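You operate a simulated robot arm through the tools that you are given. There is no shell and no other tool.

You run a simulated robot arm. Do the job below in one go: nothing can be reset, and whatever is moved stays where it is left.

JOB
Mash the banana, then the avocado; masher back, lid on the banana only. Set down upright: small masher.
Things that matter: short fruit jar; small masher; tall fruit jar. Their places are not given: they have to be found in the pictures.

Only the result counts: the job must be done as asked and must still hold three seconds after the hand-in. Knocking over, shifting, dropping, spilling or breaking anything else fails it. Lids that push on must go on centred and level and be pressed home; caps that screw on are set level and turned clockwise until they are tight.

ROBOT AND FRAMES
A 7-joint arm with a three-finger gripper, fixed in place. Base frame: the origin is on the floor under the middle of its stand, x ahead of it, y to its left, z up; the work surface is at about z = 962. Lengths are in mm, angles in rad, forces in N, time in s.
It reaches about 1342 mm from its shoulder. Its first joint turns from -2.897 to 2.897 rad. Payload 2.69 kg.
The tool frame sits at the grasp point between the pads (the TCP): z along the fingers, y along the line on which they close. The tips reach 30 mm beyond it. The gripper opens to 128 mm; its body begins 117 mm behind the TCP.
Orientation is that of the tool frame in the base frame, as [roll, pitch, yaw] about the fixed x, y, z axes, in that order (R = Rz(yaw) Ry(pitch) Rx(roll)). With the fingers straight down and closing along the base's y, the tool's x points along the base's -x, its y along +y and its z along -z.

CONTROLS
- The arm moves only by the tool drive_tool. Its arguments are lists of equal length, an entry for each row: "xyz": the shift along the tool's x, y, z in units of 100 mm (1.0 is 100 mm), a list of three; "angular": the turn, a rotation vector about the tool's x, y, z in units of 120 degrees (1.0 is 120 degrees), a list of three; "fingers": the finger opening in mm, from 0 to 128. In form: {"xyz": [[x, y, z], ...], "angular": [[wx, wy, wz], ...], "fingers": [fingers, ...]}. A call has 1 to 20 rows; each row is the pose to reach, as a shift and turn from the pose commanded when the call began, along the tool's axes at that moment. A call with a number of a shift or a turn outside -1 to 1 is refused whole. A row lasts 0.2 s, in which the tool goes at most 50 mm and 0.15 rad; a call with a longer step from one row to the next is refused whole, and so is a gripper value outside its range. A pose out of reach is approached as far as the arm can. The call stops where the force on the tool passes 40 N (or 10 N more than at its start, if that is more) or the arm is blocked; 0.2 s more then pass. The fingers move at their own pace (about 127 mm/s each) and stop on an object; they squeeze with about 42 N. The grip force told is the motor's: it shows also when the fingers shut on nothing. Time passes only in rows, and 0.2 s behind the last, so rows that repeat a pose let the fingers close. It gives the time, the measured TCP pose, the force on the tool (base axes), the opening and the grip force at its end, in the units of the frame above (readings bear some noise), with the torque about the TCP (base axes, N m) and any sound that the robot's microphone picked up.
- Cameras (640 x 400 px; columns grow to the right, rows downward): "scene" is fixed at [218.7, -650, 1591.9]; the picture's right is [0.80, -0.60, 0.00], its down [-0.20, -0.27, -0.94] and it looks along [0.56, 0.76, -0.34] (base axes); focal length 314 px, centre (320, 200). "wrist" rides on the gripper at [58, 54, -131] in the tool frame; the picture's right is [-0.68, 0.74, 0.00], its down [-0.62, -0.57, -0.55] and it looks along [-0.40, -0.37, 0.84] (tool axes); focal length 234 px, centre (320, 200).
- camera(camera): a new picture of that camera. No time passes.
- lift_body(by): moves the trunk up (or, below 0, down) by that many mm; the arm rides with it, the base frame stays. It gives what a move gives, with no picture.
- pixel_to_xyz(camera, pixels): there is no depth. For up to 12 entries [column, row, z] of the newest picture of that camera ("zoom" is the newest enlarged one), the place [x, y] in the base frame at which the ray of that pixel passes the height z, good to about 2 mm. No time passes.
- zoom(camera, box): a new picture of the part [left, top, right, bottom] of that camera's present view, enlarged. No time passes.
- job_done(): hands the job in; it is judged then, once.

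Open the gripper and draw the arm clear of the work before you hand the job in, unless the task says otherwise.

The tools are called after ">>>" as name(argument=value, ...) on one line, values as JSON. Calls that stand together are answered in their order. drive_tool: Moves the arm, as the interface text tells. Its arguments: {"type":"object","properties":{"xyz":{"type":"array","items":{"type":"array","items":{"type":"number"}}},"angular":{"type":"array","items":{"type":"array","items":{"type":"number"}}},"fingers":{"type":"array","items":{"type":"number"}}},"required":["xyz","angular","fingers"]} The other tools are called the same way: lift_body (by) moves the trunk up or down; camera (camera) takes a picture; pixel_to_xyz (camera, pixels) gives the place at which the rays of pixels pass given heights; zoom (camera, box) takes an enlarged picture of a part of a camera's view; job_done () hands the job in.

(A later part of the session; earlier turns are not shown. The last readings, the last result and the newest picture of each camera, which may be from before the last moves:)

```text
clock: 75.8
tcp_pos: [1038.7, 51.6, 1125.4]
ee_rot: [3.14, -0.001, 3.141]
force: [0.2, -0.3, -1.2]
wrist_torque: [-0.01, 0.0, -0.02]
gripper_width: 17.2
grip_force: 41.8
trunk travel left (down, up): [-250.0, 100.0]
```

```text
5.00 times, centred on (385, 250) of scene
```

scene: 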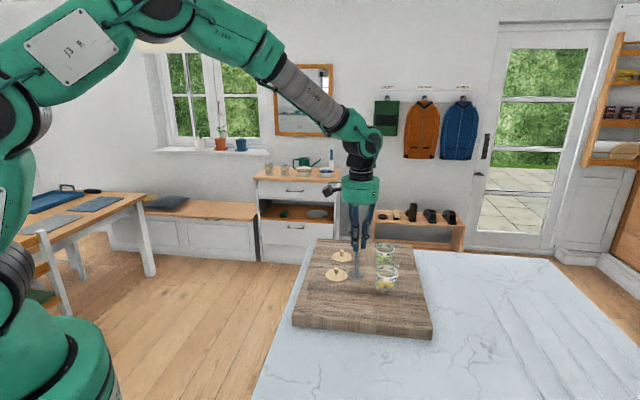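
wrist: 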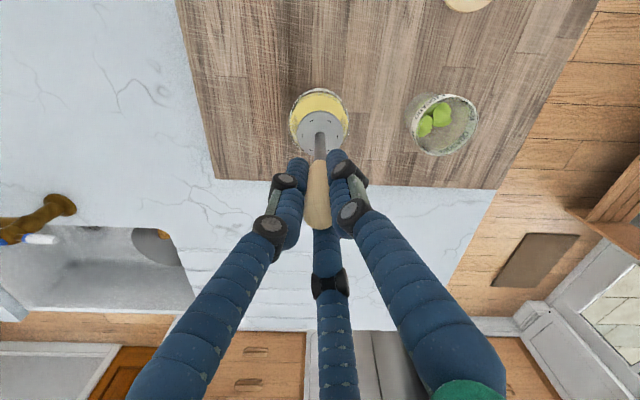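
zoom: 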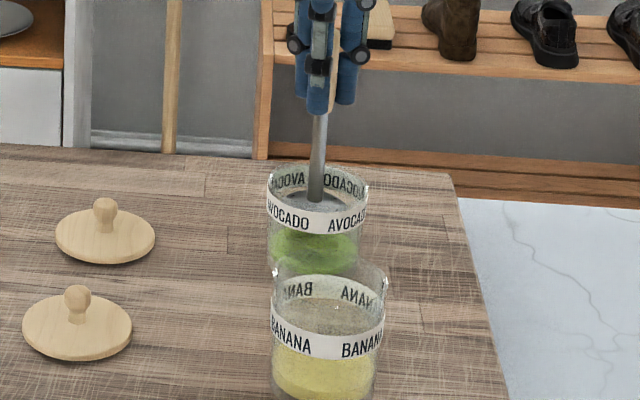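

Second stroke done (33 N at z≈1107.4). Third stroke: expected to settle near z≈1104.

>>> drive_tool(xyz=[[0, 0, 0.06], [0, 0, 0.12], [0, 0, 0.17], [0, 0, 0.2], [0, 0, 0.22], [0, 0, 0.235], [0, 0, 0.235]], angular=[[0, 0, 0], [0, 0, 0], [0, 0, 0], [0, 0, 0], [0, 0, 0], [0, 0, 0], [0, 0, 0]], fingers=[0, 0, 0, 0, 0, 0, 0])

>>> drive_tool(xyz=[[0, 0, 0.01], [0, 0, 0.02], [0, 0, 0.02]], angular=[[0, 0, 0], [0, 0, 0], [0, 0, 0]], fingers=[0, 0, 0])

```text
clock: 77.4
tcp_pos: [1039.8, 50.2, 1103.7]
ee_rot: [3.141, 0.004, 3.141]
force: [-0.3, -1.1, 12.2]
wrist_torque: [-0.06, 0.2, 0.03]
gripper_width: 17.2
grip_force: 42.1
trunk travel left (down, up): [-250.0, 100.0]
```

```text
clock: 78.2
tcp_pos: [1040.3, 50.4, 1103.5]
ee_rot: [3.141, 0.005, -3.141]
force: [6.0, -1.7, 26.9]
wrist_torque: [-0.04, -0.37, 0.0]
gripper_width: 17.2
grip_force: 42.3
trunk travel left (down, up): [-250.0, 100.0]
```

Third stroke: 27 N at z≈1103.5. I add 1 mm, lift, and go for the fourth stroke.

>>> drive_tool(xyz=[[0, 0, 0.01], [0, 0, 0.01], [0, 0, -0.08], [0, 0, -0.18], [0, 0, -0.25], [0, 0, -0.25]], angular=[[0, 0, 0], [0, 0, 0], [0, 0, 0], [0, 0, 0], [0, 0, 0], [0, 0, 0]], fingers=[0, 0, 0, 0, 0, 0])

>>> drive_tool(xyz=[[0, 0, 0.06], [0, 0, 0.12], [0, 0, 0.17], [0, 0, 0.21], [0, 0, 0.24], [0, 0, 0.26], [0, 0, 0.26]], angular=[[0, 0, 0], [0, 0, 0], [0, 0, 0], [0, 0, 0], [0, 0, 0], [0, 0, 0], [0, 0, 0]], fingers=[0, 0, 0, 0, 0, 0, 0])

```text
clock: 79.6
tcp_pos: [1037.6, 52.3, 1124.4]
ee_rot: [3.141, -0.001, -3.141]
force: [-0.3, 0.4, -2.0]
wrist_torque: [0.02, 0.02, -0.01]
gripper_width: 17.2
grip_force: 42.0
trunk travel left (down, up): [-250.0, 100.0]
```

```text
clock: 81.2
tcp_pos: [1039.5, 50.3, 1098.2]
ee_rot: [3.142, 0.004, -3.141]
force: [1.5, -2.6, 7.9]
wrist_torque: [-0.18, -0.05, 0.06]
gripper_width: 17.2
grip_force: 42.1
trunk travel left (down, up): [-250.0, 100.0]
```

Fourth stroke reaches z≈1098 with 8 N. I press 4 mm more and then lift to look.

>>> drive_tool(xyz=[[0, 0, 0.015], [0, 0, 0.03], [0, 0, 0.035], [0, 0, 0.035]], angular=[[0, 0, 0], [0, 0, 0], [0, 0, 0], [0, 0, 0]], fingers=[0, 0, 0, 0])

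>>> drive_tool(xyz=[[0, 0, -0.08], [0, 0, -0.18], [0, 0, -0.28], [0, 0, -0.3], [0, 0, -0.3]], angular=[[0, 0, 0], [0, 0, 0], [0, 0, 0], [0, 0, 0], [0, 0, 0]], fingers=[0, 0, 0, 0, 0])

>>> zoom(camera="scene", box=[355, 220, 415, 280])

>>> zoom(camera="wrist", box=[250, 60, 390, 190])

```text
clock: 82.2
tcp_pos: [1040.8, 50.7, 1098.7]
ee_rot: [-3.141, 0.005, -3.141]
force: [5.2, 0.3, 29.3]
wrist_torque: [0.27, -0.15, -0.05]
gripper_width: 16.9
grip_force: 42.0
trunk travel left (down, up): [-250.0, 100.0]
```

```text
clock: 83.4
tcp_pos: [1039.9, 51.3, 1124.6]
ee_rot: [-3.141, 0.0, 3.141]
force: [0.1, 0.7, -2.0]
wrist_torque: [0.01, 0.01, 0.01]
gripper_width: 17.2
grip_force: 41.6
trunk travel left (down, up): [-250.0, 100.0]
```

```text
6.67 times, centred on (385, 250) of scene
```

zoom: 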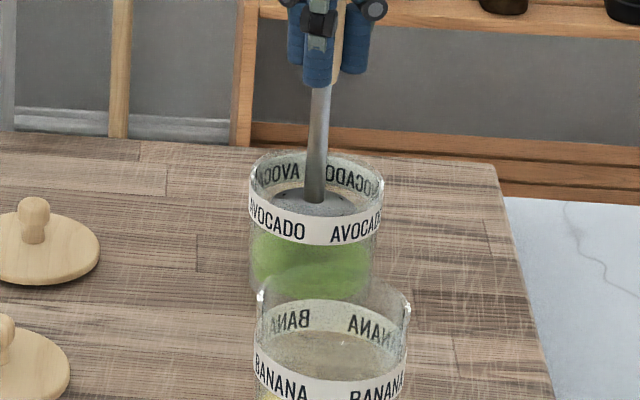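

```text
3.08 times, centred on (320, 125) of wrist
```

zoom: 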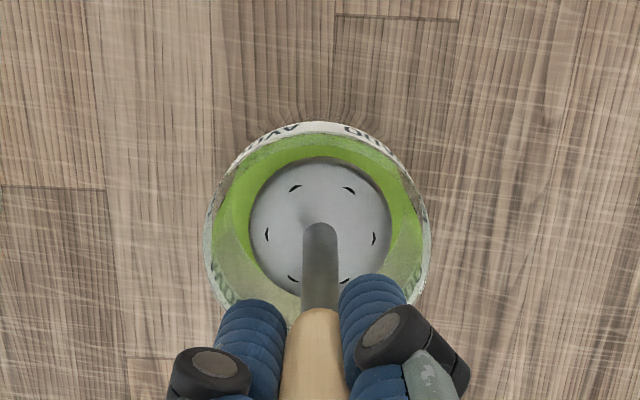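

The avocado looks smooth. As with the banana, I make one more stroke to check it no longer sinks.

>>> drive_tool(xyz=[[0, 0, 0.06], [0, 0, 0.12], [0, 0, 0.18], [0, 0, 0.22], [0, 0, 0.25], [0, 0, 0.27], [0, 0, 0.27]], angular=[[0, 0, 0], [0, 0, 0], [0, 0, 0], [0, 0, 0], [0, 0, 0], [0, 0, 0], [0, 0, 0]], fingers=[0, 0, 0, 0, 0, 0, 0])

>>> drive_tool(xyz=[[0, 0, 0.015], [0, 0, 0.03], [0, 0, 0.03]], angular=[[0, 0, 0], [0, 0, 0], [0, 0, 0]], fingers=[0, 0, 0])

```text
clock: 85.0
tcp_pos: [1039.1, 49.8, 1098.8]
ee_rot: [-3.141, 0.001, -3.141]
force: [1.0, 0.0, 6.3]
wrist_torque: [0.06, -0.01, -0.06]
gripper_width: 17.1
grip_force: 42.5
trunk travel left (down, up): [-250.0, 100.0]
```

```text
clock: 85.8
tcp_pos: [1039.0, 52.1, 1098.7]
ee_rot: [3.141, 0.008, 3.141]
force: [2.8, 0.1, 24.8]
wrist_torque: [-0.15, 0.05, 0.01]
gripper_width: 17.1
grip_force: 41.8
trunk travel left (down, up): [-250.0, 100.0]
```

It holds at z≈1098.7 with 25 N. I add 2 mm for a full push, then lift out.

>>> drive_tool(xyz=[[0, 0, 0.01], [0, 0, 0.018], [0, 0, 0.018]], angular=[[0, 0, 0], [0, 0, 0], [0, 0, 0]], fingers=[0, 0, 0])

>>> drive_tool(xyz=[[0, 0, -0.06], [0, 0, -0.2], [0, 0, -0.5], [0, 0, -0.9], [0, 0, -1.0], [0, 0, -1.0]], angular=[[0, 0, 0], [0, 0, 0], [0, 0, 0], [0, 0, 0], [0, 0, 0], [0, 0, 0]], fingers=[0, 0, 0, 0, 0, 0])

>>> camera(camera="wrist")

>>> zoom(camera="scene", box=[300, 190, 440, 310])

```text
clock: 86.7
tcp_pos: [1041.5, 50.4, 1098.9]
ee_rot: [-3.141, 0.009, -3.141]
force: [3.6, 0.5, 8.3]
wrist_torque: [-0.02, -0.3, 0.01]
gripper_width: 17.2
grip_force: 41.7
trunk travel left (down, up): [-250.0, 100.0]
stopped in row 3: the force on the tool passed its limit at 40 N (the readings are from after the stop); the commanded pose is now the measured one
```

```text
clock: 88.1
tcp_pos: [1041.4, 53.3, 1196.2]
ee_rot: [-3.141, 0.003, 3.14]
force: [0.9, -0.6, -1.5]
wrist_torque: [-0.01, 0.03, -0.01]
gripper_width: 17.3
grip_force: 42.6
trunk travel left (down, up): [-250.0, 100.0]
```

```text
taken
```

wrist: 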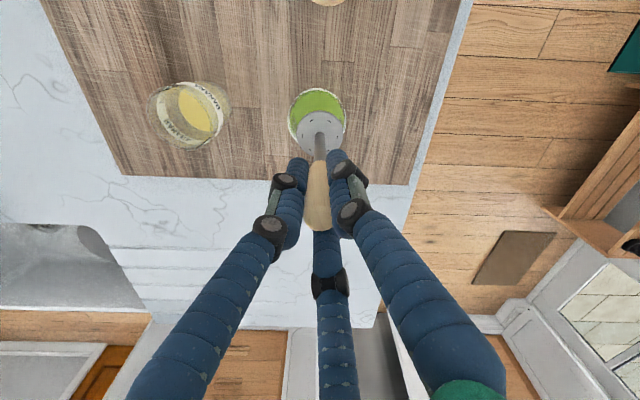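

```text
3.33 times, centred on (370, 250) of scene
```

zoom: 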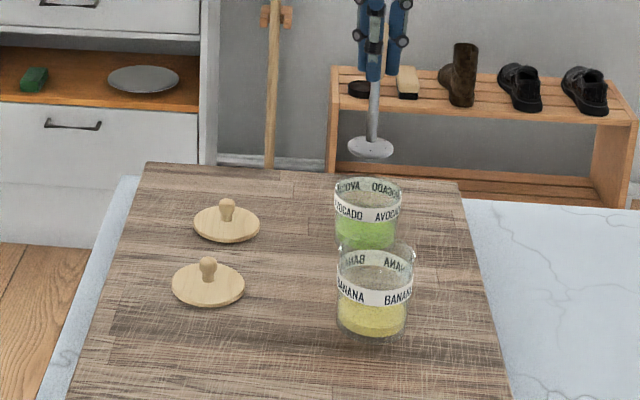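

Both fruits are smooth. Now I carry the masher back toward its place at (789.3,-66.3), at this height, in three moves with a small tilt correction.

>>> drive_tool(xyz=[[0.4, -0.19, 0], [0.8, -0.375, 0], [1.0, -0.47, 0], [1.0, -0.47, 0]], angular=[[0, 0.001, 0], [0, 0.0015, 0], [0, 0.0015, 0], [0, 0.0015, 0]], fingers=[0, 0, 0, 0])

>>> drive_tool(xyz=[[0.4, -0.19, 0], [0.8, -0.375, 0], [1.0, -0.47, 0], [1.0, -0.47, 0]], angular=[[0, 0, 0], [0, 0, 0], [0, 0, 0], [0, 0, 0]], fingers=[0, 0, 0, 0])

>>> drive_tool(xyz=[[0.3, -0.15, 0], [0.52, -0.25, 0], [0.52, -0.25, 0], [0.52, -0.25, 0]], angular=[[0, 0, 0], [0, 0, 0], [0, 0, 0], [0, 0, 0]], fingers=[0, 0, 0, 0])

>>> zoom(camera="wrist", box=[270, 70, 370, 160])

>>> zoom(camera="scene", box=[310, 200, 430, 320])

```text
clock: 89.1
tcp_pos: [939.7, 3.4, 1195.2]
ee_rot: [-3.141, 0.002, 3.141]
force: [0.2, 0.3, -0.4]
wrist_torque: [-0.02, -0.01, 0.02]
gripper_width: 17.0
grip_force: 42.2
trunk travel left (down, up): [-250.0, 100.0]
```

```text
clock: 90.1
tcp_pos: [838.4, -43.5, 1195.9]
ee_rot: [3.142, 0.002, -3.141]
force: [-0.5, 0.0, -1.0]
wrist_torque: [-0.03, -0.01, 0.01]
gripper_width: 17.1
grip_force: 42.0
trunk travel left (down, up): [-250.0, 100.0]
```

```text
clock: 91.1
tcp_pos: [786.4, -69.8, 1194.9]
ee_rot: [-3.141, 0.002, 3.142]
force: [-0.3, 0.0, -1.9]
wrist_torque: [0.02, 0.04, 0.02]
gripper_width: 17.2
grip_force: 42.0
trunk travel left (down, up): [-250.0, 100.0]
```

```text
4.44 times, centred on (320, 115) of wrist
```

zoom: 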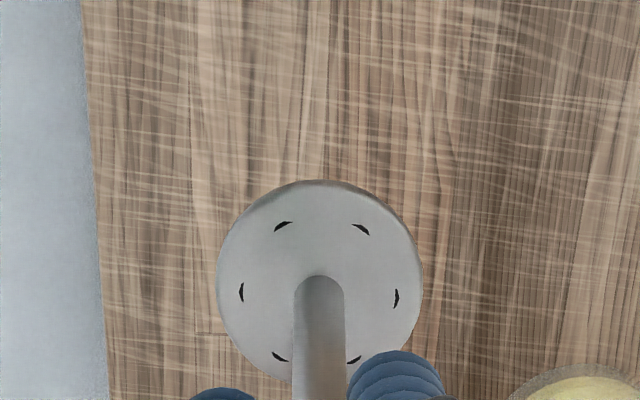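

```text
3.33 times, centred on (370, 260) of scene
```

zoom: 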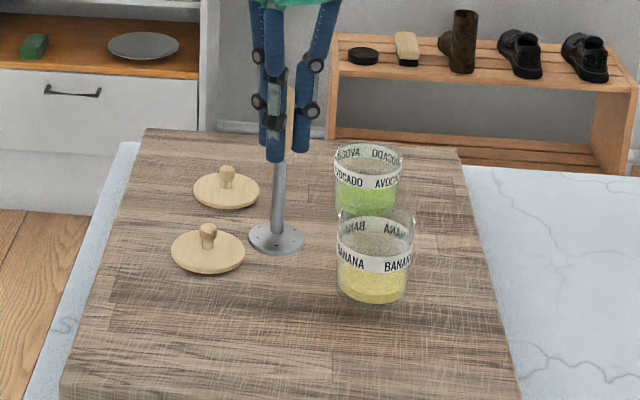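

Averaged readings put me at about (787.3,-68.2,1195.5); the grip was taken near (788.7,-67.1,1083.2). I correct by +1.5/+1 mm, level the last 0.002 rad, and lower 100 mm.

>>> drive_tool(xyz=[[-0.015, 0.01, 0.3], [-0.015, 0.01, 0.6], [-0.015, 0.01, 0.9], [-0.015, 0.01, 1.0], [-0.015, 0.01, 1.0]], angular=[[0, 0.001, 0], [0, 0.001, 0], [0, 0.001, 0], [0, 0.001, 0], [0, 0.001, 0]], fingers=[0, 0, 0, 0, 0])

>>> drive_tool(xyz=[[0, 0, 0.03], [0, 0, 0.06], [0, 0, 0.08], [0, 0, 0.08]], angular=[[0, 0, 0], [0, 0, 0], [0, 0, 0], [0, 0, 0]], fingers=[0, 0, 0, 0])

>>> zoom(camera="scene", box=[310, 220, 410, 320])

```text
clock: 92.3
tcp_pos: [789.6, -67.6, 1093.8]
ee_rot: [-3.142, -0.001, -3.141]
force: [-0.1, -0.5, -0.6]
wrist_torque: [0.01, 0.0, 0.0]
gripper_width: 17.1
grip_force: 41.6
trunk travel left (down, up): [-250.0, 100.0]
```

```text
clock: 93.3
tcp_pos: [789.8, -68.0, 1086.4]
ee_rot: [3.14, 0.0, 3.14]
force: [0.6, 0.2, -1.2]
wrist_torque: [0.02, 0.0, -0.01]
gripper_width: 17.3
grip_force: 42.0
trunk travel left (down, up): [-250.0, 100.0]
```

```text
4.00 times, centred on (360, 270) of scene
```

zoom: 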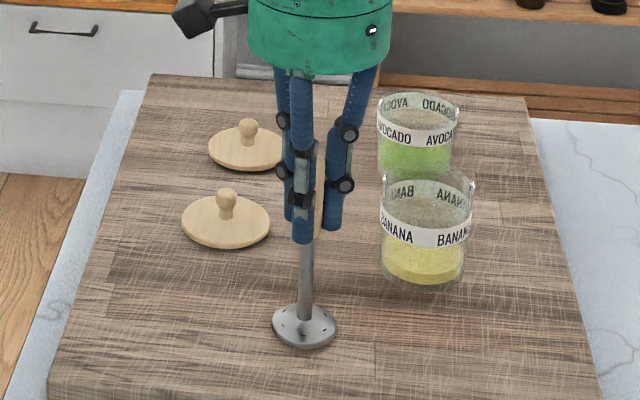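

The disc hovers just above its old place at (304,325) of the zoom. I feel down in 1 mm steps.

>>> drive_tool(xyz=[[0, 0, 0.01], [0, 0, 0.02], [0, 0, 0.02]], angular=[[0, 0, 0], [0, 0, 0], [0, 0, 0]], fingers=[0, 0, 0])

>>> drive_tool(xyz=[[0, 0, 0.01], [0, 0, 0.015], [0, 0, 0.015]], angular=[[0, 0, 0], [0, 0, 0], [0, 0, 0]], fingers=[0, 0, 0])

```text
clock: 94.1
tcp_pos: [791.1, -67.8, 1084.9]
ee_rot: [-3.14, 0.0, 3.141]
force: [0.1, -0.9, -2.2]
wrist_torque: [0.03, -0.02, -0.01]
gripper_width: 17.2
grip_force: 42.0
trunk travel left (down, up): [-250.0, 100.0]
```

```text
clock: 94.9
tcp_pos: [791.0, -67.3, 1084.5]
ee_rot: [3.141, 0.0, -3.141]
force: [0.8, -0.4, -1.6]
wrist_torque: [0.07, 0.02, 0.02]
gripper_width: 17.3
grip_force: 41.7
trunk travel left (down, up): [-250.0, 100.0]
```

No contact yet at ≈1084.5; x reads 1.7 mm beyond the original. I shift back 1.5 mm and continue down.

>>> drive_tool(xyz=[[0.015, 0.005, 0], [0.015, 0.005, 0.01], [0.015, 0.005, 0.01]], angular=[[0, 0, 0], [0, 0, 0], [0, 0, 0]], fingers=[0, 0, 0])

>>> drive_tool(xyz=[[0, 0, 0.01], [0, 0, 0.01]], angular=[[0, 0, 0], [0, 0, 0]], fingers=[0, 0])

```text
clock: 95.7
tcp_pos: [788.5, -67.2, 1082.1]
ee_rot: [3.141, -0.004, -3.141]
force: [0.2, 0.1, -0.6]
wrist_torque: [-0.02, -0.02, -0.02]
gripper_width: 17.1
grip_force: 41.8
trunk travel left (down, up): [-250.0, 100.0]
```

```text
clock: 96.3
tcp_pos: [787.9, -66.6, 1081.9]
ee_rot: [3.141, -0.002, -3.141]
force: [0.1, 0.3, -1.1]
wrist_torque: [0.0, 0.0, 0.0]
gripper_width: 17.2
grip_force: 42.0
trunk travel left (down, up): [-250.0, 100.0]
```

Still free at ≈1082, so the handle has slid up a millimetre or two in the grip. I continue 1 mm at a time.

>>> drive_tool(xyz=[[0, 0, 0.01], [0, 0, 0.01]], angular=[[0, 0, 0], [0, 0, 0]], fingers=[0, 0])

>>> drive_tool(xyz=[[0, 0, 0.01], [0, 0, 0.01]], angular=[[0, 0, 0], [0, 0, 0]], fingers=[0, 0])

>>> zoom(camera="scene", box=[330, 270, 380, 320])

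```text
clock: 96.9
tcp_pos: [788.4, -66.3, 1081.8]
ee_rot: [3.141, 0.001, -3.141]
force: [-0.2, 0.2, 1.0]
wrist_torque: [0.05, -0.01, 0.03]
gripper_width: 17.0
grip_force: 42.7
trunk travel left (down, up): [-250.0, 100.0]
```

```text
clock: 97.5
tcp_pos: [788.9, -66.3, 1081.6]
ee_rot: [-3.141, 0.001, 3.141]
force: [-1.1, 1.6, 10.8]
wrist_torque: [0.26, -0.02, 0.05]
gripper_width: 17.1
grip_force: 42.2
trunk travel left (down, up): [-250.0, 100.0]
```

```text
8.00 times, centred on (355, 295) of scene
```

zoom: 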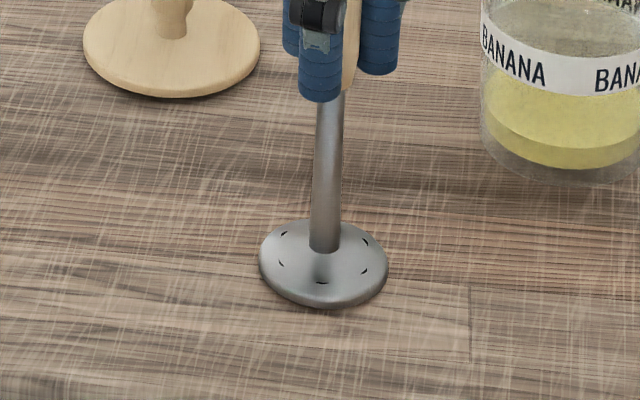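

The masher stands on the board (11 N). I ease off 1 mm and open the fingers gently.

>>> drive_tool(xyz=[[0, 0, -0.008], [0, 0, -0.008], [0, 0, -0.008], [0, 0, -0.008], [0, 0, -0.008], [0, 0, -0.008]], angular=[[0, 0, 0], [0, 0, 0], [0, 0, 0], [0, 0, 0], [0, 0, 0], [0, 0, 0]], fingers=[0, 19, 24, 30, 40, 50])

>>> zoom(camera="scene", box=[310, 220, 410, 320])

>>> zoom(camera="wrist", box=[240, 80, 400, 220])

```text
clock: 98.9
tcp_pos: [789.4, -67.5, 1080.6]
ee_rot: [3.141, 0.001, -3.141]
force: [-0.2, -0.3, -0.5]
wrist_torque: [-0.04, 0.0, 0.02]
gripper_width: 50.3
grip_force: 0.1
trunk travel left (down, up): [-250.0, 100.0]
```

```text
4.00 times, centred on (360, 270) of scene
```

zoom: 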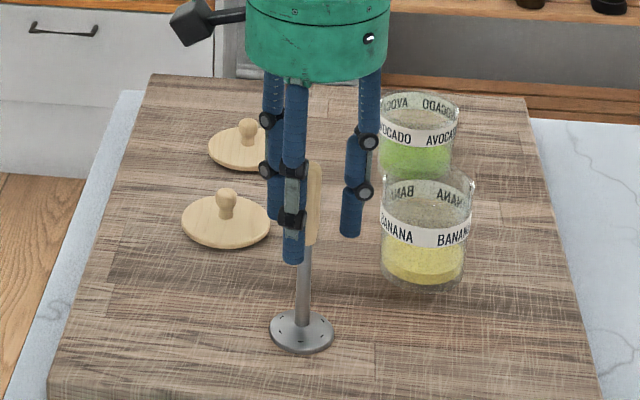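

```text
2.86 times, centred on (320, 150) of wrist
```

zoom: 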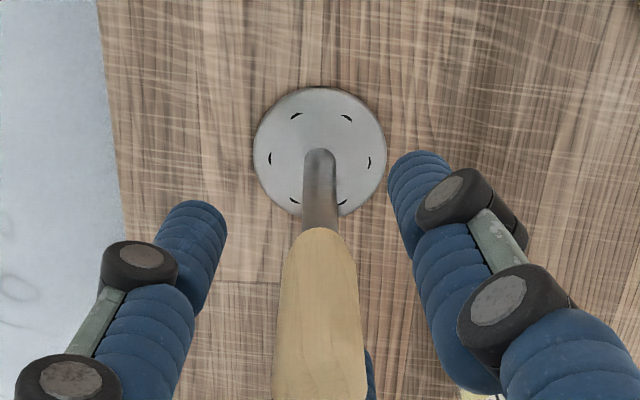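

The masher stands upright and free. I rise straight up 100 mm, clear of the handle, and then head to the banana lid.

>>> drive_tool(xyz=[[0, 0, -0.2], [0, 0, -0.5], [0, 0, -0.9], [0, 0, -1.0], [0, 0, -1.0]], angular=[[0, 0, 0], [0, 0, 0], [0, 0, 0], [0, 0, 0], [0, 0, 0]], fingers=[50, 50, 50, 50, 50])

>>> drive_tool(xyz=[[-0.1, 0.35, 0], [-0.2, 0.7, 0], [-0.3, 1.0, 0], [-0.3, 1.0, 0.0]], angular=[[0, 0, 0], [0, 0, 0], [0, 0, 0], [0, 0, 0]], fingers=[50, 50, 50, 50])

>>> drive_tool(xyz=[[-0.06, 0.25, 0], [-0.13, 0.51, 0.2], [-0.13, 0.51, 0.6], [-0.13, 0.51, 0.9], [-0.13, 0.51, 0.9]], angular=[[0, 0, 0], [0, 0, 0], [0, 0, 0], [0, 0, 0], [0, 0, 0]], fingers=[50, 50, 50, 50, 50])

>>> zoom(camera="wrist", box=[260, 80, 380, 190])

>>> camera(camera="scene")

```text
clock: 100.1
tcp_pos: [788.3, -67.1, 1181.2]
ee_rot: [-3.139, -0.001, -3.141]
force: [0.7, 0.4, -0.5]
wrist_torque: [-0.01, 0.0, -0.01]
gripper_width: 49.8
grip_force: 0.0
trunk travel left (down, up): [-250.0, 100.0]
```

```text
clock: 101.1
tcp_pos: [818.7, 33.3, 1182.5]
ee_rot: [-3.141, -0.001, -3.14]
force: [0.5, 0.7, -0.1]
wrist_torque: [-0.02, -0.02, -0.01]
gripper_width: 50.0
grip_force: 0.0
trunk travel left (down, up): [-250.0, 100.0]
```

```text
clock: 102.3
tcp_pos: [831.8, 84.2, 1090.7]
ee_rot: [-3.141, 0.0, -3.14]
force: [0.3, 0.4, -0.1]
wrist_torque: [0.01, 0.02, -0.03]
gripper_width: 50.2
grip_force: 0.1
trunk travel left (down, up): [-250.0, 100.0]
```

```text
3.64 times, centred on (320, 135) of wrist
```

zoom: 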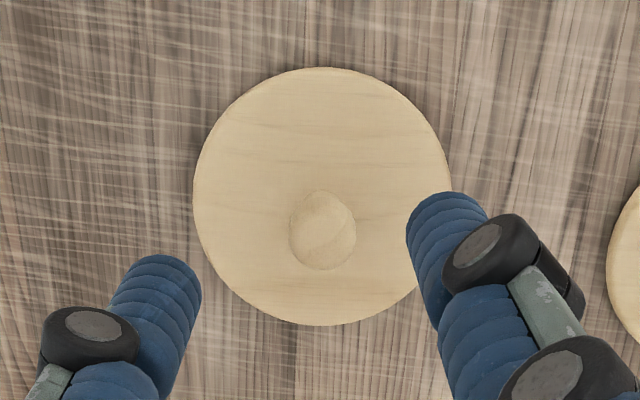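

```text
taken
```

scene: 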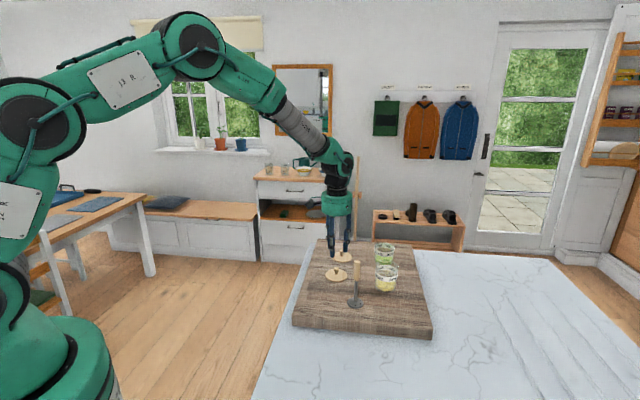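

The lid disc spans 193–451 by 66–326, centre ≈(322,196), knob ball ≈(322,232). I project these at the lid's height on the board.

>>> zoom(camera="wrist", box=[260, 80, 380, 190])

>>> pixel_to_xyz(camera="zoom", pixels=[[322, 196, 969], [193, 196, 969], [451, 192, 969], [320, 66, 969], [320, 326, 969], [322, 232, 990], [322, 232, 994]])

```text
3.64 times, centred on (320, 135) of wrist
```

zoom: 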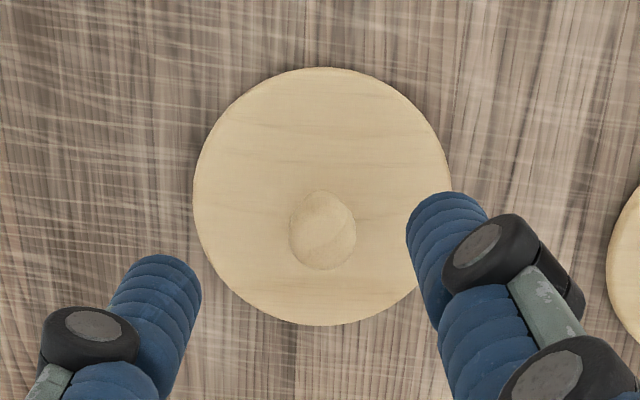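

```text
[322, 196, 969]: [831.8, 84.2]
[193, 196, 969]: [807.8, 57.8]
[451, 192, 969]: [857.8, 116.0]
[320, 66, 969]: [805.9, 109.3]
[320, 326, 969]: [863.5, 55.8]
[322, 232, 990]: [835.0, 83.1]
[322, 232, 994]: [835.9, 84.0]
```

The lid's axis is about (832.5,84.3), under the tool. I go down 86 mm to the same grip height as before (TCP z≈1005).

>>> drive_tool(xyz=[[-0.005, 0, 0.3], [-0.005, 0, 0.6], [-0.005, 0, 0.8], [-0.005, 0, 0.855], [-0.005, 0, 0.855]], angular=[[0, 0, 0], [0, 0, 0], [0, 0, 0], [0, 0, 0], [0, 0, 0]], fingers=[50, 50, 50, 50, 50])

>>> zoom(camera="scene", box=[310, 230, 390, 300])

```text
clock: 103.5
tcp_pos: [831.5, 84.3, 1005.3]
ee_rot: [3.14, -0.001, -3.141]
force: [0.2, 0.5, 0.4]
wrist_torque: [0.0, 0.01, 0.0]
gripper_width: 50.1
grip_force: 0.0
trunk travel left (down, up): [-250.0, 100.0]
```

```text
5.71 times, centred on (350, 265) of scene
```

zoom: 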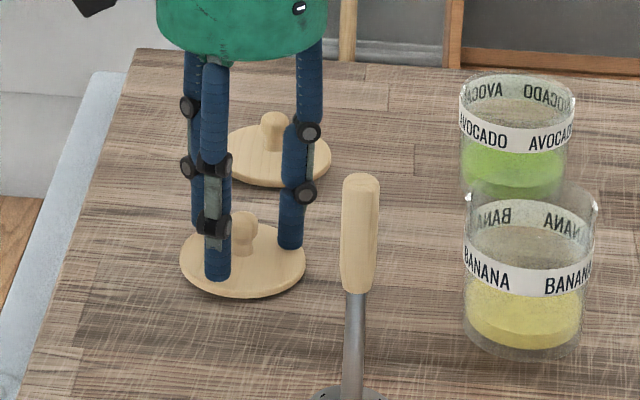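

The fingers surround the banana lid's knob. I close on it fully.

>>> drive_tool(xyz=[[0, 0, 0], [0, 0, 0], [0, 0, 0], [0, 0, 0], [0, 0, 0], [0, 0, 0]], angular=[[0, 0, 0], [0, 0, 0], [0, 0, 0], [0, 0, 0], [0, 0, 0], [0, 0, 0]], fingers=[40, 25, 10, 0, 0, 0])

>>> drive_tool(xyz=[[0, 0, -0.1], [0, 0, -0.4], [0, 0, -0.8], [0, 0, -1.0], [0, 0, -1.0]], angular=[[0, 0, 0], [0, 0, 0], [0, 0, 0], [0, 0, 0], [0, 0, 0]], fingers=[0, 0, 0, 0, 0])

>>> zoom(camera="scene", box=[310, 210, 410, 310])

>>> zoom(camera="wrist", box=[260, 100, 400, 230])

```text
clock: 104.9
tcp_pos: [831.5, 85.5, 1005.0]
ee_rot: [-3.141, 0.0, -3.141]
force: [-1.1, -0.4, 0.9]
wrist_torque: [0.01, 0.01, 0.01]
gripper_width: 15.9
grip_force: 41.5
trunk travel left (down, up): [-250.0, 100.0]
```

```text
clock: 106.1
tcp_pos: [831.8, 83.8, 1106.8]
ee_rot: [-3.14, -0.003, 3.141]
force: [0.1, -0.5, -0.1]
wrist_torque: [0.0, 0.01, 0.01]
gripper_width: 15.5
grip_force: 41.3
trunk travel left (down, up): [-250.0, 100.0]
```

```text
4.00 times, centred on (360, 260) of scene
```

zoom: 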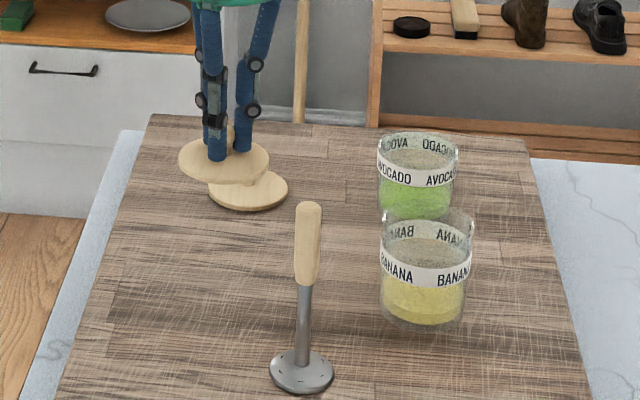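

```text
3.08 times, centred on (330, 165) of wrist
```

zoom: 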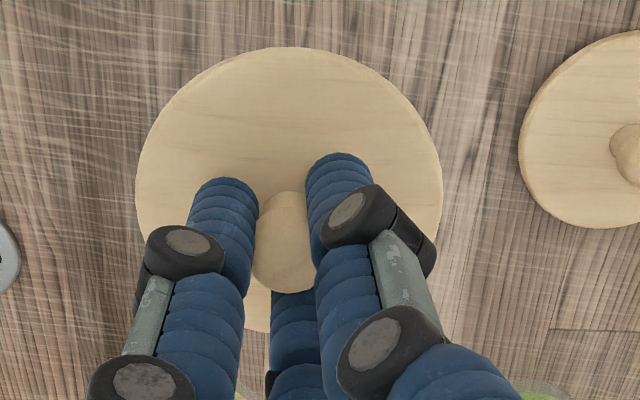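

The lid hangs level in the grip. I raise it to about z≈1165 and carry it over the banana jar.

>>> drive_tool(xyz=[[0, 0, -0.3], [0, 0, -0.6], [-0.2, -0.31, -0.6], [-0.45, -0.7, -0.6], [-0.6, -0.93, -0.6], [-0.6, -0.93, -0.6]], angular=[[0, 0, 0], [0, 0, 0], [0, 0, 0], [0, 0, 0], [0, 0, 0], [0, 0, 0]], fingers=[0, 0, 0, 0, 0, 0])

>>> drive_tool(xyz=[[-0.18, -0.27, 0], [-0.343, -0.538, 0], [-0.343, -0.538, 0], [-0.343, -0.538, 0]], angular=[[0, 0, 0], [0, 0, 0], [0, 0, 0], [0, 0, 0]], fingers=[0, 0, 0, 0])

>>> zoom(camera="scene", box=[340, 210, 430, 300])

>>> zoom(camera="wrist", box=[250, 60, 390, 190])

```text
clock: 107.5
tcp_pos: [893.2, -9.5, 1164.9]
ee_rot: [3.141, -0.002, 3.141]
force: [0.7, 0.1, 0.2]
wrist_torque: [0.02, -0.02, 0.01]
gripper_width: 15.5
grip_force: 41.8
trunk travel left (down, up): [-250.0, 100.0]
```

```text
clock: 108.5
tcp_pos: [927.4, -60.9, 1163.0]
ee_rot: [3.14, -0.002, -3.141]
force: [-0.9, 0.3, -0.1]
wrist_torque: [-0.03, 0.01, -0.02]
gripper_width: 15.9
grip_force: 41.2
trunk travel left (down, up): [-250.0, 100.0]
```

```text
4.44 times, centred on (385, 255) of scene
```

zoom: 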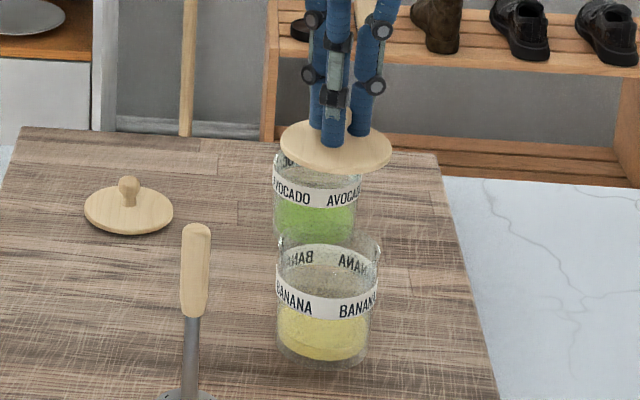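

```text
3.08 times, centred on (320, 125) of wrist
```

zoom: 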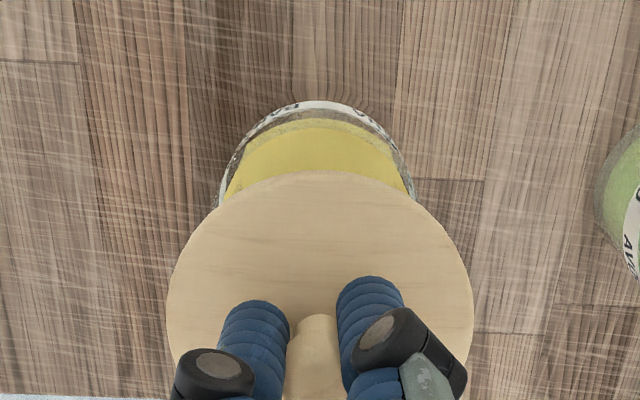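

Readings average (926.5,-62.3), matching the jar axis. I lower 65 mm to just above the rim and check the alignment.

>>> drive_tool(xyz=[[0, 0, 0.25], [0, 0, 0.45], [0, 0, 0.6], [0, 0, 0.65], [0, 0, 0.65]], angular=[[0, 0, 0], [0, 0, 0], [0, 0, 0], [0, 0, 0], [0, 0, 0]], fingers=[0, 0, 0, 0, 0])

>>> zoom(camera="scene", box=[355, 230, 415, 300])

>>> zoom(camera="wrist", box=[250, 60, 390, 190])

```text
clock: 109.7
tcp_pos: [925.8, -60.3, 1101.4]
ee_rot: [-3.141, -0.001, -3.14]
force: [0.0, -0.2, -0.6]
wrist_torque: [0.01, -0.02, 0.02]
gripper_width: 15.8
grip_force: 41.2
trunk travel left (down, up): [-250.0, 100.0]
```

```text
5.71 times, centred on (385, 265) of scene
```

zoom: 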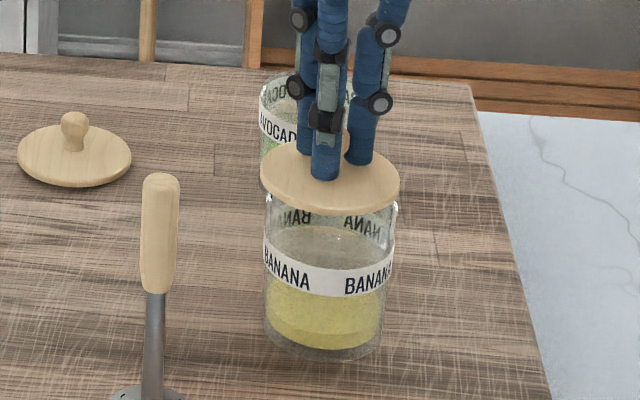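

```text
3.08 times, centred on (320, 125) of wrist
```

zoom: 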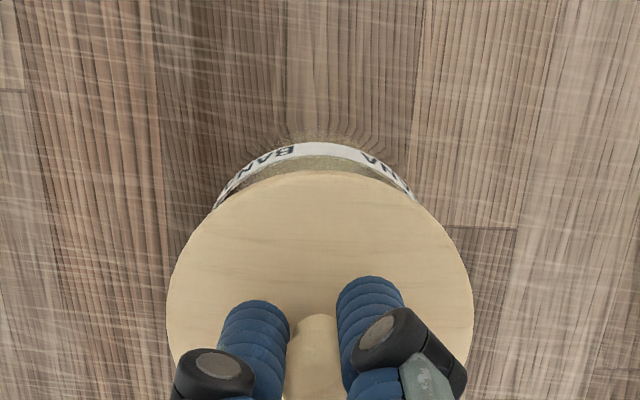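

The lid is just above the rim. I enlarge further to compare the lid and jar centre lines in the scene view.

>>> zoom(camera="scene", box=[367, 246, 407, 296])

>>> zoom(camera="wrist", box=[290, 90, 350, 140])

```text
8.00 times, centred on (387, 271) of scene
```

zoom: 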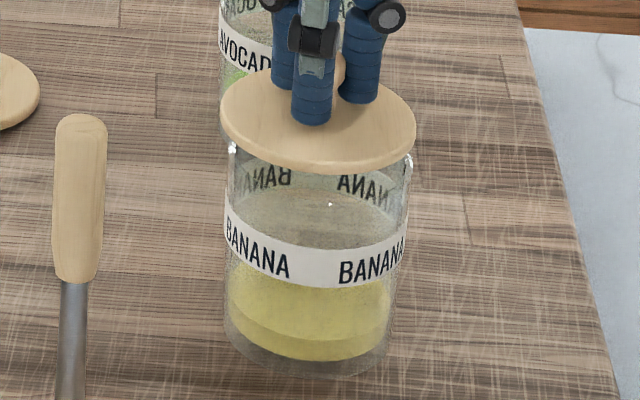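

```text
8.00 times, centred on (320, 115) of wrist
```

zoom: 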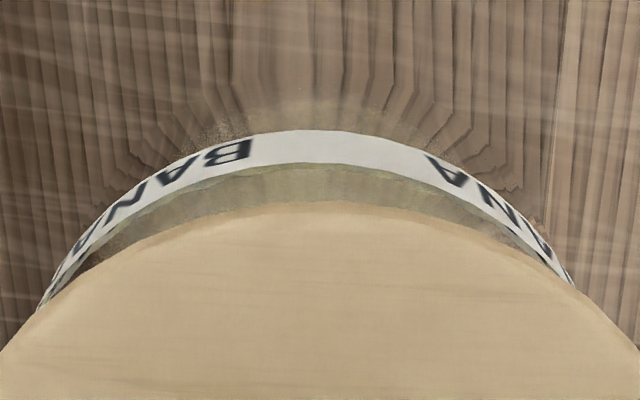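

Both views say the lid sits about 2 mm toward +y of the jar axis (scene: 318.5 against 322; wrist: 322 against 313). I shift (+0.4,-1.8) mm and lower 7 mm.

>>> drive_tool(xyz=[[-0.004, -0.018, 0], [-0.004, -0.018, 0.04], [-0.004, -0.018, 0.08], [-0.004, -0.018, 0.08]], angular=[[0, 0, 0], [0, 0, 0], [0, 0, 0], [0, 0, 0]], fingers=[0, 0, 0, 0])

>>> zoom(camera="scene", box=[367, 246, 407, 296])

>>> zoom(camera="wrist", box=[290, 90, 350, 140])

```text
clock: 110.7
tcp_pos: [927.2, -63.7, 1091.3]
ee_rot: [3.14, -0.003, 3.141]
force: [0.3, -0.2, -0.1]
wrist_torque: [0.0, 0.04, -0.02]
gripper_width: 15.8
grip_force: 41.7
trunk travel left (down, up): [-250.0, 100.0]
```

```text
8.00 times, centred on (387, 271) of scene
```

zoom: 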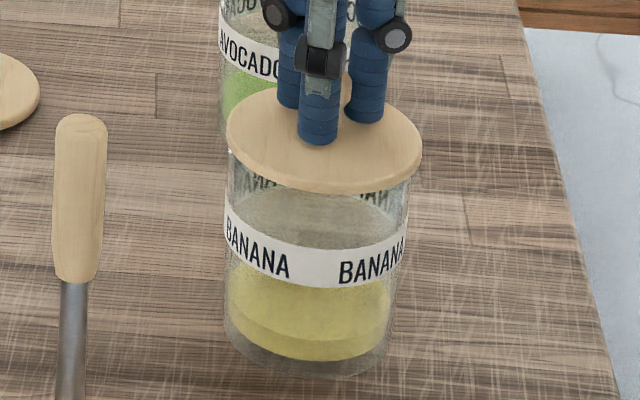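

```text
8.00 times, centred on (320, 115) of wrist
```

zoom: 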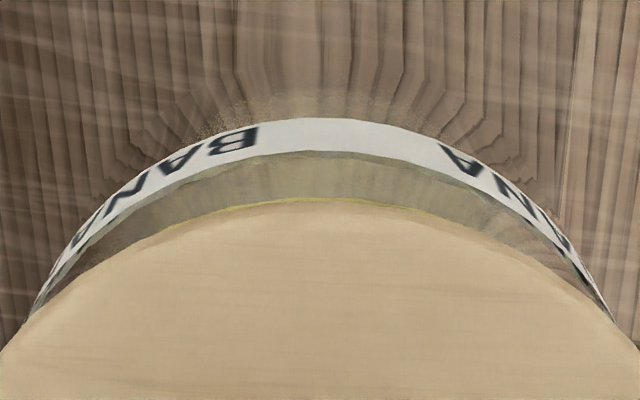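

In the wrist view the lid and jar are now concentric (arc ends at columns 24 and 617); in the scene the lid is perhaps 0.5–1 mm right. I trim by half a millimetre and lower slowly to feel the rim.

>>> drive_tool(xyz=[[0.005, 0.004, 0.0], [0.005, 0.004, 0.02], [0.005, 0.004, 0.03], [0.005, 0.004, 0.03]], angular=[[0, 0, 0], [0, 0, 0], [0, 0, 0], [0, 0, 0]], fingers=[0, 0, 0, 0])

>>> zoom(camera="scene", box=[367, 246, 407, 296])

>>> zoom(camera="wrist", box=[290, 90, 350, 140])

```text
clock: 111.7
tcp_pos: [926.7, -64.3, 1089.7]
ee_rot: [3.14, 0.0, -3.141]
force: [-0.2, -0.1, -0.7]
wrist_torque: [0.02, 0.02, -0.02]
gripper_width: 15.7
grip_force: 41.7
trunk travel left (down, up): [-250.0, 100.0]
```

```text
8.00 times, centred on (387, 271) of scene
```

zoom: 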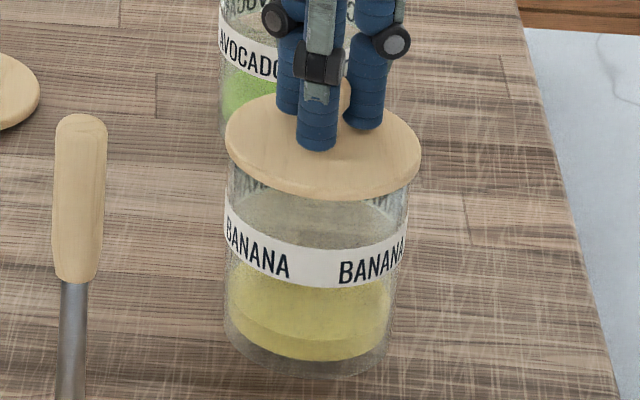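

```text
8.00 times, centred on (320, 115) of wrist
```

zoom: 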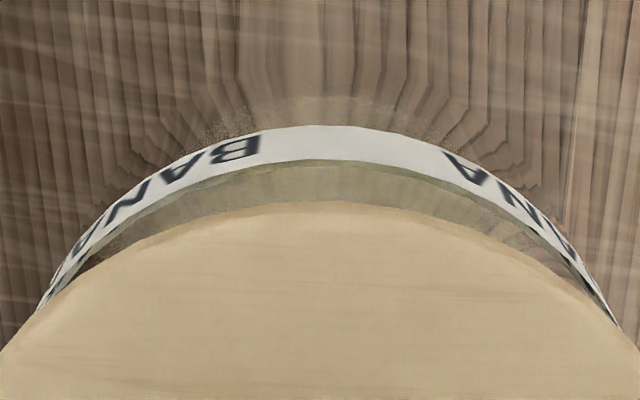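

Now readings (926.7,-64.3) and both views suggest I overshot by about 1.2 mm in y. I trim back (-0.3,+1.2) mm at the same height and lower 1 mm.

>>> drive_tool(xyz=[[0.003, 0.012, 0.0], [0.003, 0.012, 0.01], [0.003, 0.012, 0.01]], angular=[[0, 0, 0], [0, 0, 0], [0, 0, 0]], fingers=[0, 0, 0])

>>> zoom(camera="scene", box=[367, 246, 407, 296])

>>> zoom(camera="wrist", box=[290, 90, 350, 140])

```text
clock: 112.5
tcp_pos: [925.6, -62.3, 1088.6]
ee_rot: [-3.141, 0.0, -3.141]
force: [-0.1, 0.0, -0.6]
wrist_torque: [-0.03, -0.02, 0.03]
gripper_width: 15.8
grip_force: 41.7
trunk travel left (down, up): [-250.0, 100.0]
```

```text
8.00 times, centred on (387, 271) of scene
```

zoom: 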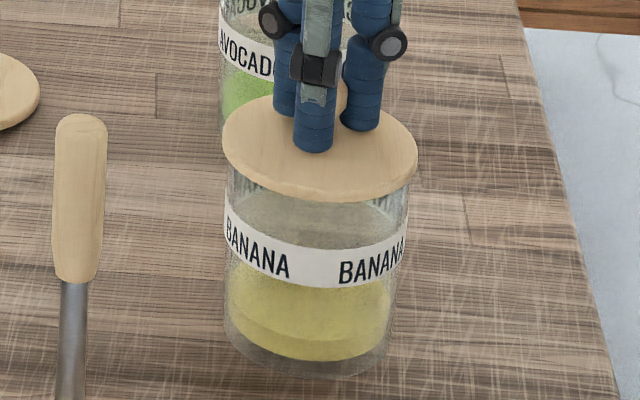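

```text
8.00 times, centred on (320, 115) of wrist
```

zoom: 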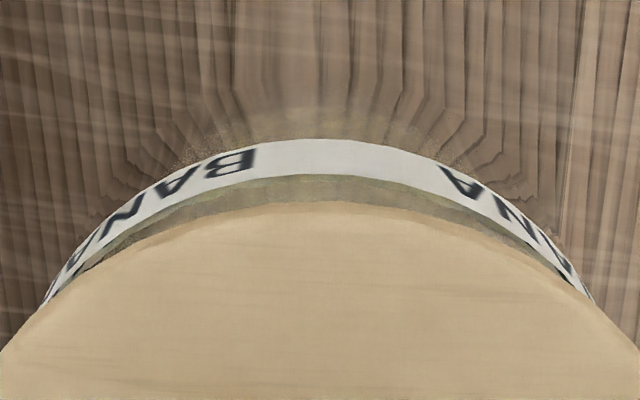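

Now the lid is centred in both views (scene 222–417; wrist arc ends 44 and 597). I lower in 1 mm steps onto the rim.

>>> drive_tool(xyz=[[0, 0, 0.01], [0, 0, 0.02], [0, 0, 0.02]], angular=[[0, 0, 0], [0, 0, 0], [0, 0, 0]], fingers=[0, 0, 0])

>>> zoom(camera="scene", box=[367, 246, 407, 296])

```text
clock: 113.3
tcp_pos: [926.7, -62.3, 1086.4]
ee_rot: [3.141, -0.002, -3.141]
force: [0.4, 0.6, -0.2]
wrist_torque: [-0.04, 0.02, -0.04]
gripper_width: 15.7
grip_force: 41.7
trunk travel left (down, up): [-250.0, 100.0]
```

```text
8.00 times, centred on (387, 271) of scene
```

zoom: 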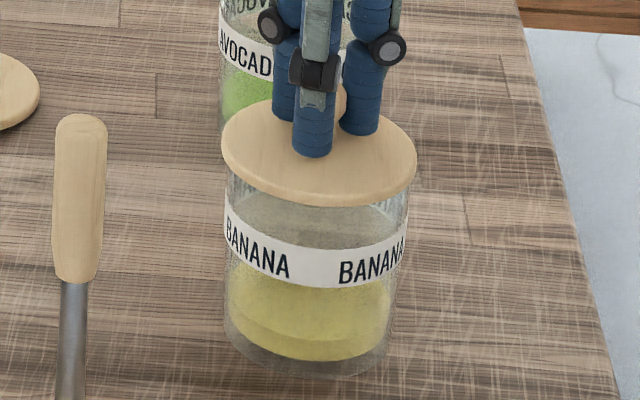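

Still no contact at ≈1086.4. I continue down 2 mm.

>>> drive_tool(xyz=[[0, 0, 0.01], [0, 0, 0.02], [0, 0, 0.02]], angular=[[0, 0, 0], [0, 0, 0], [0, 0, 0]], fingers=[0, 0, 0])

```text
clock: 114.1
tcp_pos: [926.1, -62.3, 1085.4]
ee_rot: [-3.141, 0.0, 3.141]
force: [-2.2, -0.4, 7.9]
wrist_torque: [0.04, 0.15, 0.0]
gripper_width: 15.9
grip_force: 41.1
trunk travel left (down, up): [-250.0, 100.0]
```

Contact: 8 N at z≈1085.4. I press on in 1 mm steps to seat it, listening for the snap.

>>> drive_tool(xyz=[[0, 0, 0.01], [0, 0, 0.02], [0, 0, 0.02]], angular=[[0, 0, 0], [0, 0, 0], [0, 0, 0]], fingers=[0, 0, 0])

>>> zoom(camera="scene", box=[367, 246, 407, 296])

```text
clock: 114.9
tcp_pos: [924.7, -62.3, 1086.2]
ee_rot: [-3.141, 0.004, 3.141]
force: [-0.1, 1.4, 24.6]
wrist_torque: [0.06, 0.1, 0.03]
gripper_width: 15.6
grip_force: 41.9
trunk travel left (down, up): [-250.0, 100.0]
```

```text
8.00 times, centred on (387, 271) of scene
```

zoom: 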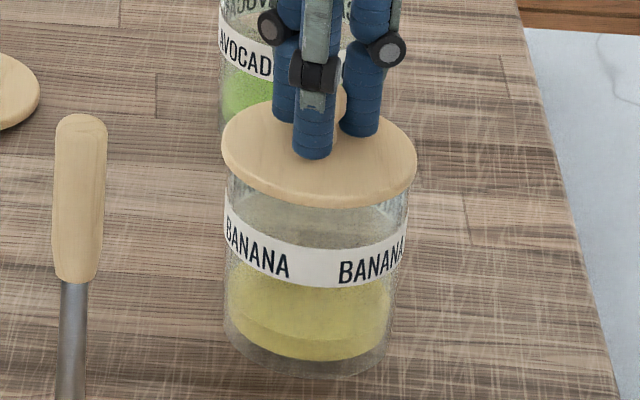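

25 N without a snap yet. I push another 1.5 mm, staying below the 40 N stop.

>>> drive_tool(xyz=[[0, 0, 0.008], [0, 0, 0.015], [0, 0, 0.015]], angular=[[0, 0, 0], [0, 0, 0], [0, 0, 0]], fingers=[0, 0, 0])

```text
clock: 115.7
tcp_pos: [928.7, -63.9, 1086.3]
ee_rot: [-3.14, 0.007, -3.14]
force: [2.2, 0.1, 7.1]
wrist_torque: [-0.04, -0.01, -0.05]
gripper_width: 15.6
grip_force: 41.9
trunk travel left (down, up): [-250.0, 100.0]
stopped in row 3: the force on the tool passed its limit at 40 N (the readings are from after the stop); the commanded pose is now the measured one
```

The push passed 40 N with no snap reported. I compare the lid height with the original picture, using the same zoom boxes as at the start.

>>> zoom(camera="scene", box=[362, 230, 412, 300])

>>> zoom(camera="wrist", box=[260, 100, 400, 230])

```text
5.71 times, centred on (387, 265) of scene
```

zoom: 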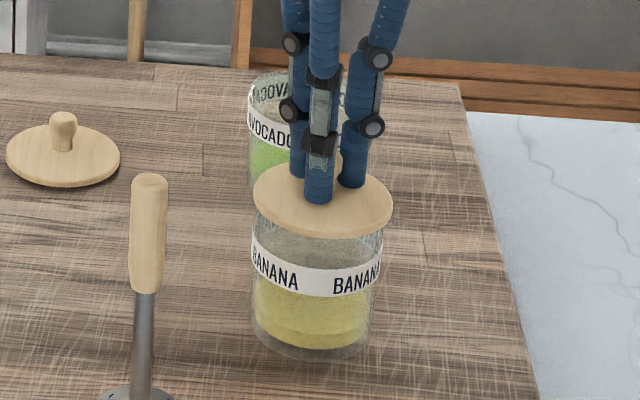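

```text
3.08 times, centred on (330, 165) of wrist
```

zoom: 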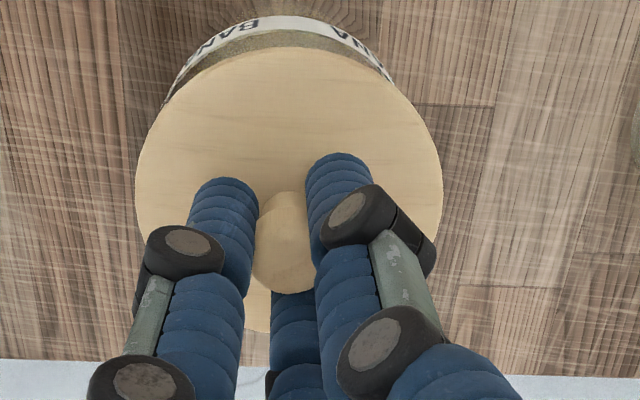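

The lid has been dragged slightly off centre by the stop (TCP x now 928.7, pitch 0.007). I zoom tightly on the lid–rim joint to see whether it is seated.

>>> zoom(camera="scene", box=[370, 255, 404, 277])

>>> zoom(camera="wrist", box=[290, 95, 370, 145])

```text
16.00 times, centred on (387, 266) of scene
```

zoom: 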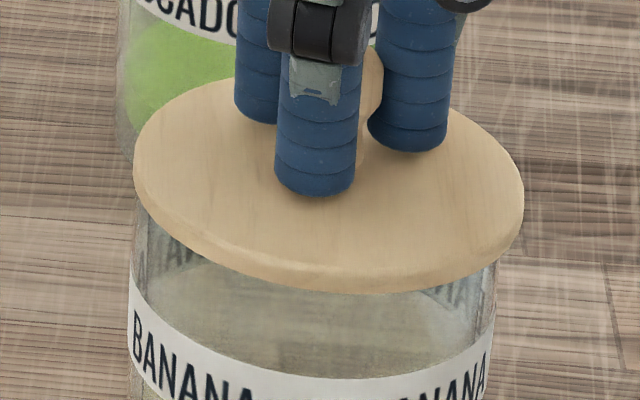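

```text
8.00 times, centred on (330, 120) of wrist
```

zoom: 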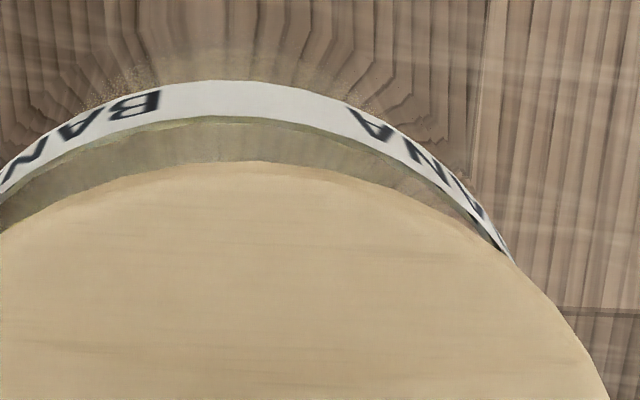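

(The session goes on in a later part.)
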